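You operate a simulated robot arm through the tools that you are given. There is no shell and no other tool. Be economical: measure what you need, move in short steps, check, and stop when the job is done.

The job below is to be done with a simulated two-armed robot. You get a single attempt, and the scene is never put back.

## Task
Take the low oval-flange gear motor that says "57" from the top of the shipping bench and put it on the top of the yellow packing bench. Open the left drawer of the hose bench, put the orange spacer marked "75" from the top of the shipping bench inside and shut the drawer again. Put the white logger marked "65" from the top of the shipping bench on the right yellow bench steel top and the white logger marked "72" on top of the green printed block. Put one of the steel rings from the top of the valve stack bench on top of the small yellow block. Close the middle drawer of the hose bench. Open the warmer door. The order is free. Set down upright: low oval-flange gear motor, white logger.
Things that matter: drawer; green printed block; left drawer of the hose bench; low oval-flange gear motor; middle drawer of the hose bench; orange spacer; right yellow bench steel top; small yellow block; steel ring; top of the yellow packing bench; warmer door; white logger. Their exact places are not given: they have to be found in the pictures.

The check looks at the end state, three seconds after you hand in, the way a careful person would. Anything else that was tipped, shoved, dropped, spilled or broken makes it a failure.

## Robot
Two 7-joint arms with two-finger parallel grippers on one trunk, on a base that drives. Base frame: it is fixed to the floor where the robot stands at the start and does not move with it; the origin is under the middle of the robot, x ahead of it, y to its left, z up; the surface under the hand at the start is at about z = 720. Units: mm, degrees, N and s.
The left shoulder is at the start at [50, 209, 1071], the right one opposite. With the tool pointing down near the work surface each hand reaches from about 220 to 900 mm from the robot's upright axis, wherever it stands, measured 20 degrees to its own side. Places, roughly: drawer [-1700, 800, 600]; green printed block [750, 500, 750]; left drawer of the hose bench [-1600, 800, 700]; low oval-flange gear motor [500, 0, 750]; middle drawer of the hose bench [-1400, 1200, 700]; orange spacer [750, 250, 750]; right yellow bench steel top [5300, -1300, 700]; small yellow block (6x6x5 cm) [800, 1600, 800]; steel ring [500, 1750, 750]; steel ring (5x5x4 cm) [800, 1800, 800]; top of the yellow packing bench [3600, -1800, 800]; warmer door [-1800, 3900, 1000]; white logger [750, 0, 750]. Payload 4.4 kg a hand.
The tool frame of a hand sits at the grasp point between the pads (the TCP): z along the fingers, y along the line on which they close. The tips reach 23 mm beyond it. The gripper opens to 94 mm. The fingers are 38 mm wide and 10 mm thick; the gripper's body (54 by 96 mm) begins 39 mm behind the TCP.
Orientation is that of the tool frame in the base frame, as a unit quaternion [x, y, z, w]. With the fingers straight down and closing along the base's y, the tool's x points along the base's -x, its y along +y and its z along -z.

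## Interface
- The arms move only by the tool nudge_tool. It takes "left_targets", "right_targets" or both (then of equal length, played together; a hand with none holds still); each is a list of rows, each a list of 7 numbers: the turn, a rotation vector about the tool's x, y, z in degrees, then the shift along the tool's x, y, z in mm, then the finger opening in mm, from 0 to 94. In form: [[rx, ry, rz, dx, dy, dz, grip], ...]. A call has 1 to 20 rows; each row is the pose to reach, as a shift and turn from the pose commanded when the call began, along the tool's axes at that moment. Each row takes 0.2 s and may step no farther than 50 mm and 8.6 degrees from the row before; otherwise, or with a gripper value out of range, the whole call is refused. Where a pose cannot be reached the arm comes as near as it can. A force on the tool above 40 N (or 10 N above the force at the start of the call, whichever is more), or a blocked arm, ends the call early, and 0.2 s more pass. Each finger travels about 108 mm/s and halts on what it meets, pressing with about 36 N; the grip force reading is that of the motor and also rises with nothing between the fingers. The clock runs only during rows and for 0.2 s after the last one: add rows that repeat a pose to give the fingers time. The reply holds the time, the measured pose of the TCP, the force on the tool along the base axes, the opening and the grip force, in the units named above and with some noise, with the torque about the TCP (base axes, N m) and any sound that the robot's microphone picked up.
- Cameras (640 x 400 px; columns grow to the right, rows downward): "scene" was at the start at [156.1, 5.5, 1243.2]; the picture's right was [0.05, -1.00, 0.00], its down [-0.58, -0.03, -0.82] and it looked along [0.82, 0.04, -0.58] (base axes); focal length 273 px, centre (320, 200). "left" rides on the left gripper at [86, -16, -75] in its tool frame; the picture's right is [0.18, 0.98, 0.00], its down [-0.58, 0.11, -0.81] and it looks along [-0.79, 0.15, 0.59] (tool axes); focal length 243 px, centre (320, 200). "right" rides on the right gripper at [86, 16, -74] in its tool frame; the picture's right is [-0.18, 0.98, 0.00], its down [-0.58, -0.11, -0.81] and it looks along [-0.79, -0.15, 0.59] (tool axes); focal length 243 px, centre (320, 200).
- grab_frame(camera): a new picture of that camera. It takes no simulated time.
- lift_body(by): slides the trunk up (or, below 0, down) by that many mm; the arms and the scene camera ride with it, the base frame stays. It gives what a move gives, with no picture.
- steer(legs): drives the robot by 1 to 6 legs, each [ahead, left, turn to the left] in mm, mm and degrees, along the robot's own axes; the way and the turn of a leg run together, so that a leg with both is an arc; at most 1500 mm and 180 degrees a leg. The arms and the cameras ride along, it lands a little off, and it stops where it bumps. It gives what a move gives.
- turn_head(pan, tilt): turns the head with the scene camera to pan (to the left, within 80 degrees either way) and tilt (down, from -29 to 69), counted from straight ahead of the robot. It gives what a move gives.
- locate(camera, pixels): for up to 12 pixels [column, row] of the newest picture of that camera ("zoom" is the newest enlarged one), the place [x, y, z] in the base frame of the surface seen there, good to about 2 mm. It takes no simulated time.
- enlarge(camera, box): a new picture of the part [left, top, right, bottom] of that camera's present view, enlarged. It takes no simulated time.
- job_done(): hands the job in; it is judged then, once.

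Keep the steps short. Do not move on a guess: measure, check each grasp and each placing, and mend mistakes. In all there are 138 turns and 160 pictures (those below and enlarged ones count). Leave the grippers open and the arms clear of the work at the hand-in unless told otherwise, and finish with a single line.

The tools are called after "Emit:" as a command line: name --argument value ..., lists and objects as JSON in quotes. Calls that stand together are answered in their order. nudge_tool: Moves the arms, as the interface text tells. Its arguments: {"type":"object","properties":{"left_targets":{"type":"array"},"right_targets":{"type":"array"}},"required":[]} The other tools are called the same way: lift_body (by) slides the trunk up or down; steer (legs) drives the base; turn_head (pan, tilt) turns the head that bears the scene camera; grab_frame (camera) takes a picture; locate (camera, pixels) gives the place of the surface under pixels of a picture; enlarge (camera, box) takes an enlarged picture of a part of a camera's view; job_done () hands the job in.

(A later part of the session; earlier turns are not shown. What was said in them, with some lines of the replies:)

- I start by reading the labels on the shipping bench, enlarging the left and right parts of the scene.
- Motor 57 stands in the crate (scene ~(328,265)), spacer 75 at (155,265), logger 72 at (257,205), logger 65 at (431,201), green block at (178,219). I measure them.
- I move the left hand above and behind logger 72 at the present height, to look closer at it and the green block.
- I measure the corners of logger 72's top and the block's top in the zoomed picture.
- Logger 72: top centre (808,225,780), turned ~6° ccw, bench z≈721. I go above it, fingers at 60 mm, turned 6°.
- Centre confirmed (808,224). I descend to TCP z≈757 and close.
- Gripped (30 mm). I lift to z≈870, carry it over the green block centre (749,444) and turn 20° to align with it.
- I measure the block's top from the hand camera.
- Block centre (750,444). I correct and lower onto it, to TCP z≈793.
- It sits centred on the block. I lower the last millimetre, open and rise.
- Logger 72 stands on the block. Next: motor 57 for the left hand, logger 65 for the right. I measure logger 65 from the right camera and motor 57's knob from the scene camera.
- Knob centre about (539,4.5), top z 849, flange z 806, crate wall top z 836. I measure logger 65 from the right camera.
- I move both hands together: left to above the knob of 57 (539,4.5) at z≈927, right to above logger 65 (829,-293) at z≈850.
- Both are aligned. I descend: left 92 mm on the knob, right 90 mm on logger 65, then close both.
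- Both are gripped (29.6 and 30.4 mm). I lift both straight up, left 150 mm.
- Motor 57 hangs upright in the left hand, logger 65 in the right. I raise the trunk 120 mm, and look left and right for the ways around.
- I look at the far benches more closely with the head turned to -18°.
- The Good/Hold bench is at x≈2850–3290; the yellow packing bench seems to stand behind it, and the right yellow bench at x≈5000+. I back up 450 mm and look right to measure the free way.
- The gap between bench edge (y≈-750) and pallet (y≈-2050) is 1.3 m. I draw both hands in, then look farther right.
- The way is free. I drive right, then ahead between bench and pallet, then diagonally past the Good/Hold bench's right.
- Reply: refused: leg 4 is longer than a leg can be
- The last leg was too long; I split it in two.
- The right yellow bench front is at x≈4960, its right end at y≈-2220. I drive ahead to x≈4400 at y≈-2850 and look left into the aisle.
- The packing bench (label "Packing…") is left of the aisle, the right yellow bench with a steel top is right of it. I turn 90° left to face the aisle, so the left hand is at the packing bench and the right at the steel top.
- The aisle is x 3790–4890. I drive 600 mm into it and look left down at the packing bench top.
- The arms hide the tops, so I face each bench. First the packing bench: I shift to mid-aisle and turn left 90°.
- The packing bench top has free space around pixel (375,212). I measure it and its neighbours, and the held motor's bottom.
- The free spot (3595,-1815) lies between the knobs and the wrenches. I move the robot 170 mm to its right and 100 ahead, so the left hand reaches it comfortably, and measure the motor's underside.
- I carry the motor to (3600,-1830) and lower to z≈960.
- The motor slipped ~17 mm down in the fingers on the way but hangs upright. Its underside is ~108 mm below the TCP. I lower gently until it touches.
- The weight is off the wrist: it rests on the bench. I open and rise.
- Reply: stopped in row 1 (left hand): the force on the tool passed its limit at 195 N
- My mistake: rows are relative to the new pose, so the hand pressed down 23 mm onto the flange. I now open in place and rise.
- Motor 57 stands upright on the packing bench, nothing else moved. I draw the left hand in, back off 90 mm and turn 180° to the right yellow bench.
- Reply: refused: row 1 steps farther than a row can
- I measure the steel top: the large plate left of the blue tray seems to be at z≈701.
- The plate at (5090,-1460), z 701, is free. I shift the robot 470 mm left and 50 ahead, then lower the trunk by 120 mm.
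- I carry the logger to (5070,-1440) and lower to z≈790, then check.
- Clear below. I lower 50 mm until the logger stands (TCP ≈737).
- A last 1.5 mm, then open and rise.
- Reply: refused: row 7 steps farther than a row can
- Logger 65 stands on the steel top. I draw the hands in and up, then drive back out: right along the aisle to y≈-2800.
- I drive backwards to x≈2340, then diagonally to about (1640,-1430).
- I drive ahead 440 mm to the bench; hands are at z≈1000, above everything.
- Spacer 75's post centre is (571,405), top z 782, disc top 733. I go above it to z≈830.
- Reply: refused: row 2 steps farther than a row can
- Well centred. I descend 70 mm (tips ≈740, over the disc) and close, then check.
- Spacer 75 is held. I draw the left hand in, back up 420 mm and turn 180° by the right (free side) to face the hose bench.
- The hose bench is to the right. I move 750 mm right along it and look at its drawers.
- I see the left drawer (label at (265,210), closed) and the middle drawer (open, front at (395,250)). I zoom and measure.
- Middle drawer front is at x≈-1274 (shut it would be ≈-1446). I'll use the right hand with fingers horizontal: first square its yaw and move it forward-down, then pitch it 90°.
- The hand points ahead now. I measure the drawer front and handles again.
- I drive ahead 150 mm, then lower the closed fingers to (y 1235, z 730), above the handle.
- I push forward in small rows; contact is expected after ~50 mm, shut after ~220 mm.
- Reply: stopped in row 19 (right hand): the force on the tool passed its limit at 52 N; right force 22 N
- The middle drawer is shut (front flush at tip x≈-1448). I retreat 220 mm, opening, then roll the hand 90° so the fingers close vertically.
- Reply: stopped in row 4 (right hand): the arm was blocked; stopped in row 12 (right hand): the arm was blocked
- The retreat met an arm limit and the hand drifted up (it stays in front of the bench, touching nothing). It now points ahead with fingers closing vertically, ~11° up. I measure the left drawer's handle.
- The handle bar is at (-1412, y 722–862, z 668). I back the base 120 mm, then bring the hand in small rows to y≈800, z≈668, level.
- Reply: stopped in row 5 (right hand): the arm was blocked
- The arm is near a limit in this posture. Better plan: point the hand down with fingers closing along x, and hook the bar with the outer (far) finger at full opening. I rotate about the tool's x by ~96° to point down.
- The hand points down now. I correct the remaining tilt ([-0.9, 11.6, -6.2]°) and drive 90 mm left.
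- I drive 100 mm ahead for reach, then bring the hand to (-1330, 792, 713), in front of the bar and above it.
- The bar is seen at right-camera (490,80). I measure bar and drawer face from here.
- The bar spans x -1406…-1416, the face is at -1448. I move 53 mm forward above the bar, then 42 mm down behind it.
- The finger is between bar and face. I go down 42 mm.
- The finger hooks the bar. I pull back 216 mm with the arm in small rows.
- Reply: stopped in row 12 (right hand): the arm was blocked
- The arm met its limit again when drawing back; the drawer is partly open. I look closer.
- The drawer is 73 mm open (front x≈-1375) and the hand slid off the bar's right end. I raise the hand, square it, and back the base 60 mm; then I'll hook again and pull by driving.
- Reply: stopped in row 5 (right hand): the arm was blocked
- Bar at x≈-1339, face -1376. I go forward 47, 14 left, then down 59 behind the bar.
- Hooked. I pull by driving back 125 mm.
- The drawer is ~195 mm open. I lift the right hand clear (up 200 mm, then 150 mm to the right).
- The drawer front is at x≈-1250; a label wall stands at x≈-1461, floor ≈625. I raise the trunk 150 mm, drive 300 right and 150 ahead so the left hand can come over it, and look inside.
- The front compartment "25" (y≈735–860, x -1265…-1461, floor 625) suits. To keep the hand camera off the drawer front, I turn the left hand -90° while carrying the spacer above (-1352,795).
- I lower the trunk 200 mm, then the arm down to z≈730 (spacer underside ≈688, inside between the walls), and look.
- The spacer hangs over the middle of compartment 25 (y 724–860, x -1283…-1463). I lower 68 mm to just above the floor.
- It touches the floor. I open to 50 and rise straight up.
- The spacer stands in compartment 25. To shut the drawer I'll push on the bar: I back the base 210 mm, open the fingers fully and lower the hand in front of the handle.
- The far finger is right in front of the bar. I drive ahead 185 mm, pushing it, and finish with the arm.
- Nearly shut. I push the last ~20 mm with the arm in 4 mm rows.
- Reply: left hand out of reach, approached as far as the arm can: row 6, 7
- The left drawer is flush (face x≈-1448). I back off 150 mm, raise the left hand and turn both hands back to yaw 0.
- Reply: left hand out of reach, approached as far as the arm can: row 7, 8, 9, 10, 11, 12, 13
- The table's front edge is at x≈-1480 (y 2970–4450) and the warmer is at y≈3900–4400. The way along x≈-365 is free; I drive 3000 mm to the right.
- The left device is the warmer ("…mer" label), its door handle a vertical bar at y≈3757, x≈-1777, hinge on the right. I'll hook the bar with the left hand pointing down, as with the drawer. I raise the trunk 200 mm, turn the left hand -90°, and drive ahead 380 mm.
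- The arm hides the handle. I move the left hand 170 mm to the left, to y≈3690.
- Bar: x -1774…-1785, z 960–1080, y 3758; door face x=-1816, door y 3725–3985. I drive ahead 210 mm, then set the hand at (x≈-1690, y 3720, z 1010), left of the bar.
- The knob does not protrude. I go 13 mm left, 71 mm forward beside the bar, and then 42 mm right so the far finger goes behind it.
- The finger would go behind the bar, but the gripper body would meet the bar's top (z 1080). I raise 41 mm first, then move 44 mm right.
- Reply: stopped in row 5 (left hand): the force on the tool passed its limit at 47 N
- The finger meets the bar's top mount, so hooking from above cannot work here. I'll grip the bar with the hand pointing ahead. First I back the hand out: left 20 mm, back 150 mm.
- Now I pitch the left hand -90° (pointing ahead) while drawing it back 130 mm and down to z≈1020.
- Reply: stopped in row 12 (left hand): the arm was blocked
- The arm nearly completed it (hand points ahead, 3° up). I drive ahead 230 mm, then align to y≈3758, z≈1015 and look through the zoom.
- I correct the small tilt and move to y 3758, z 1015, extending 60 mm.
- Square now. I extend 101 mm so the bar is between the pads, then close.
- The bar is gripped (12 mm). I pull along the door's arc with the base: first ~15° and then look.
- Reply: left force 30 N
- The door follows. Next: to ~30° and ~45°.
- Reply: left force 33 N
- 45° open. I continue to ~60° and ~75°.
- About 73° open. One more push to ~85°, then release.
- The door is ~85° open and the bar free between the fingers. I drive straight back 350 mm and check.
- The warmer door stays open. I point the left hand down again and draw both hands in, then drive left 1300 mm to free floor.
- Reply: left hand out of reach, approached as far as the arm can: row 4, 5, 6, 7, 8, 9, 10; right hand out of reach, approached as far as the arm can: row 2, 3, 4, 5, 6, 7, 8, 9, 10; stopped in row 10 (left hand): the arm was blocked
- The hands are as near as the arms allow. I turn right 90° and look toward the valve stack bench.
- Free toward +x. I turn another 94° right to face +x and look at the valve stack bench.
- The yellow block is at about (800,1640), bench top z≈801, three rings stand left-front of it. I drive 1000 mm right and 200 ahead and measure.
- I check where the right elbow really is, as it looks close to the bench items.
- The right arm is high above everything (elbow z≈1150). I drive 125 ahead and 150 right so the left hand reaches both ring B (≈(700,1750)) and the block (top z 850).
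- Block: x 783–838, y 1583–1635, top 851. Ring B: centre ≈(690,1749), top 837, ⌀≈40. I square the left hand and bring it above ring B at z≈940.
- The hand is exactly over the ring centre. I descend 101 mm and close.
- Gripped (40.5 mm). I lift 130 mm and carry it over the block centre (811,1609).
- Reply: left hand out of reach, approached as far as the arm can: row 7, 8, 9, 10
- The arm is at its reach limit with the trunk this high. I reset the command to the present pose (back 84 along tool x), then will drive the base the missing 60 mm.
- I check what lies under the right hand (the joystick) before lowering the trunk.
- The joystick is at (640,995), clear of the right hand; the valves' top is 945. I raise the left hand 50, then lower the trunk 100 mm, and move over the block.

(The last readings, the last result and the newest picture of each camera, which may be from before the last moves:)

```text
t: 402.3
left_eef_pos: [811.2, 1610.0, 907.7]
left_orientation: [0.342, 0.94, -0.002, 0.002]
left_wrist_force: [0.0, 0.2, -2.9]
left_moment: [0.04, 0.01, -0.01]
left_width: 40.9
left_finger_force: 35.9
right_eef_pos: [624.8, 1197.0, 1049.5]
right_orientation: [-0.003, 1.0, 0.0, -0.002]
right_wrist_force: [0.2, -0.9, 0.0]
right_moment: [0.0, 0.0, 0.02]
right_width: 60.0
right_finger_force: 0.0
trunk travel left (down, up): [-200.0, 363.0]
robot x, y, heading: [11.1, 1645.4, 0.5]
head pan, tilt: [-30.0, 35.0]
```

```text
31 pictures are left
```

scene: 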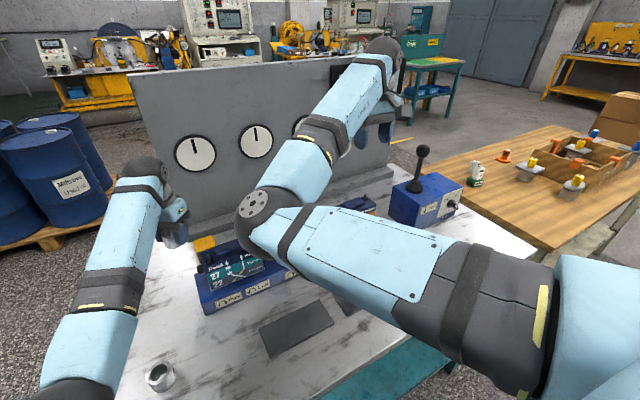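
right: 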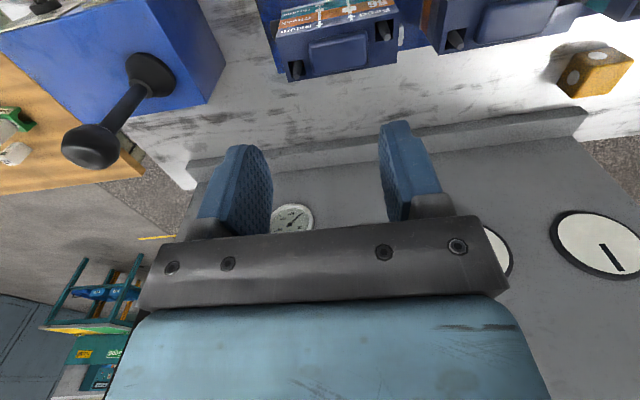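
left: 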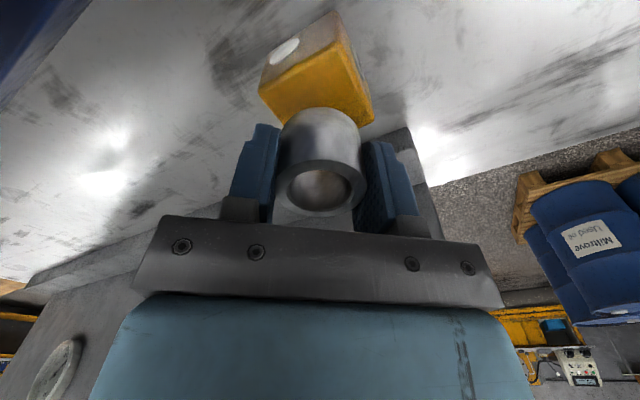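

The ring is over the block. I lower 27 mm, check the contact.

Emit:
nudge_tool --left_targets '[[0, 0, 0, 0, 0, 10, 25], [0, 0, 0, 0, 0, 20, 25], [0, 0, 0, 0, 0, 25, 25], [0, 0, 0, 0, 0, 27, 25]]'

Emit:
grab_frame --camera "left"

Emit:
enlarge --camera "scene" --box '[110, 150, 290, 280]'

```text
t: 403.3
left_eef_pos: [811.3, 1609.2, 880.8]
left_orientation: [0.342, 0.94, 0.0, 0.002]
left_wrist_force: [-0.3, 0.5, -1.4]
left_moment: [0.0, 0.03, 0.0]
left_width: 40.8
left_finger_force: 36.0
right_eef_pos: [624.9, 1195.6, 1049.1]
right_orientation: [-0.003, 1.0, 0.0, -0.001]
right_wrist_force: [-0.6, -0.6, 0.4]
right_moment: [0.02, 0.01, 0.0]
right_width: 60.2
right_finger_force: 0.0
trunk travel left (down, up): [-200.0, 363.0]
robot x, y, heading: [12.9, 1646.1, 0.5]
head pan, tilt: [-30.0, 35.0]
```

```text
30 pictures are left
```

left: 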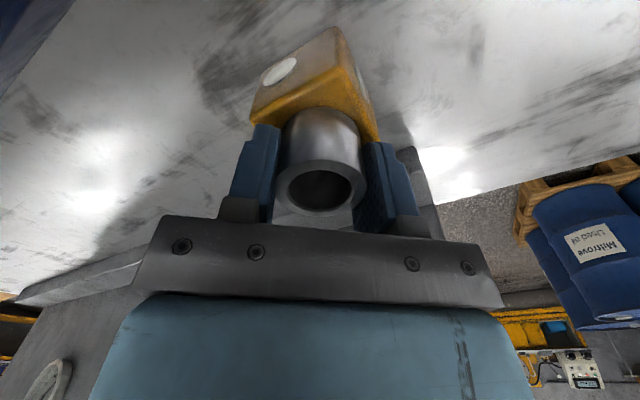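

```text
3.08 times, centred on (200, 215) of scene
```

zoom: 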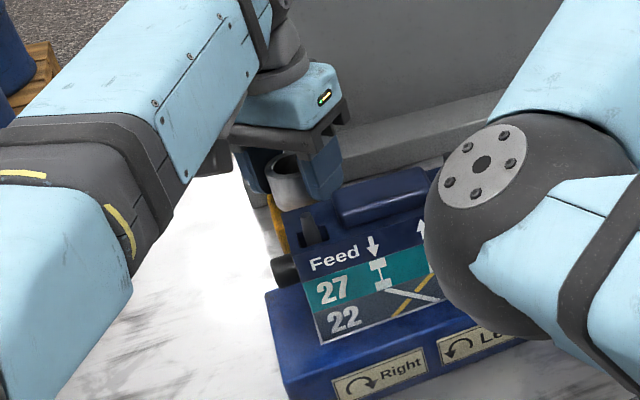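

It is centred over the block's top. I lower 1.5 mm more, open and rise.

Emit:
nudge_tool --left_targets '[[0, 0, 0, 0, 0, 1.5, 25], [0, 0, 0, 0, 0, 1.5, 45], [0, 0, 0, 0, 0, 1.5, 60], [0, 0, 0, 0, 0, 1.5, 60], [0, 0, 0, 0, 0, -25, 60], [0, 0, 0, 0, 0, -55, 60], [0, 0, 0, 0, 0, -85, 60]]'

Emit:
grab_frame --camera "left"

```text
t: 404.9
left_eef_pos: [809.7, 1607.3, 963.3]
left_orientation: [0.341, 0.94, 0.0, 0.002]
left_wrist_force: [-0.5, 0.3, 0.7]
left_moment: [-0.02, -0.01, 0.0]
left_width: 60.1
left_finger_force: 0.1
right_eef_pos: [625.5, 1196.7, 1049.1]
right_orientation: [-0.003, 1.0, 0.0, -0.001]
right_wrist_force: [-0.6, -0.9, 0.1]
right_moment: [0.02, 0.0, 0.01]
right_width: 60.2
right_finger_force: 0.1
trunk travel left (down, up): [-200.0, 363.0]
robot x, y, heading: [14.6, 1646.7, 0.6]
head pan, tilt: [-30.0, 35.0]
```

```text
28 pictures are left
```

left: 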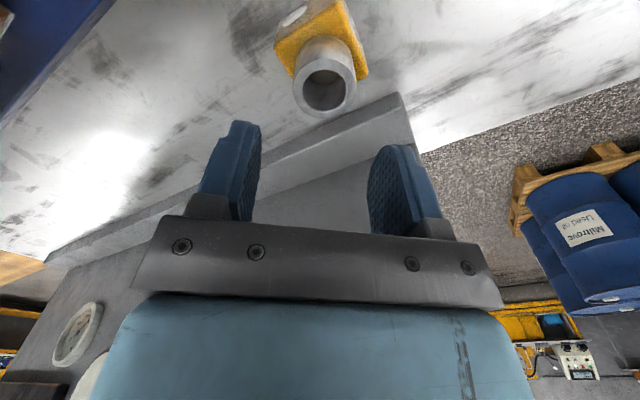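

The ring stands on the yellow block. I raise the trunk 120 mm to clear the valves and back off 450 mm, then take a last look.

Emit:
lift_body --by 120

Emit:
steer --legs '[[-450, 0, 0]]'

Emit:
turn_head --pan 0 --tilt 25

Emit:
grab_frame --camera "scene"

```text
t: 406.4
left_eef_pos: [811.8, 1607.4, 1083.2]
left_orientation: [0.342, 0.94, -0.001, 0.002]
left_wrist_force: [0.3, 0.3, -0.9]
left_moment: [0.03, -0.02, 0.0]
left_width: 59.9
left_finger_force: 0.0
right_eef_pos: [624.8, 1196.1, 1169.0]
right_orientation: [-0.003, 1.0, 0.0, -0.001]
right_wrist_force: [-0.8, -0.5, 0.7]
right_moment: [0.0, -0.03, -0.01]
right_width: 59.8
right_finger_force: 0.0
trunk travel left (down, up): [-320.0, 243.0]
robot x, y, heading: [13.2, 1647.4, 0.7]
head pan, tilt: [-30.0, 35.0]
```

```text
t: 409.2
left_eef_pos: [361.4, 1602.2, 1085.2]
left_orientation: [0.342, 0.94, -0.001, 0.002]
left_wrist_force: [0.6, -0.7, 0.0]
left_moment: [0.0, -0.01, -0.04]
left_width: 60.1
left_finger_force: 0.0
right_eef_pos: [174.0, 1191.3, 1169.5]
right_orientation: [-0.002, 1.0, 0.0, -0.001]
right_wrist_force: [-0.1, 1.2, 0.5]
right_moment: [0.01, 0.01, 0.01]
right_width: 60.0
right_finger_force: 0.0
trunk travel left (down, up): [-320.0, 243.0]
robot x, y, heading: [-431.8, 1641.1, 0.5]
head pan, tilt: [-30.0, 35.0]
```

```text
t: 410.1
left_eef_pos: [362.4, 1603.7, 1082.9]
left_orientation: [0.343, 0.939, 0.0, 0.001]
left_wrist_force: [-0.2, 0.0, 1.4]
left_moment: [-0.02, 0.02, -0.02]
left_width: 59.9
left_finger_force: 0.1
right_eef_pos: [175.3, 1191.9, 1169.5]
right_orientation: [-0.002, 1.0, 0.0, 0.0]
right_wrist_force: [0.2, -0.2, -0.4]
right_moment: [0.03, -0.01, -0.03]
right_width: 60.0
right_finger_force: 0.1
trunk travel left (down, up): [-320.0, 243.0]
robot x, y, heading: [-436.7, 1643.3, 0.1]
head pan, tilt: [0.0, 25.0]
```

```text
27 pictures are left
```

scene: 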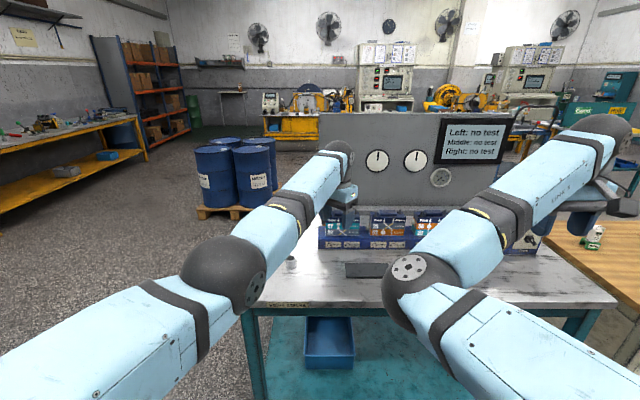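

All seven parts were checked in place. The grippers are open and the arms are clear, so I hand in.

Emit:
job_done

```text
The job is handed in.
```

All seven tasks were done and each was checked in the pictures before hand-in: motor 57, spacer 75, loggers 65 and 72, the steel ring, both hose bench drawers and the warmer door; one slip of mine pressed the left hand down on motor 57 for a moment (195 N) at set-down, but it stood upright and nothing near it moved.
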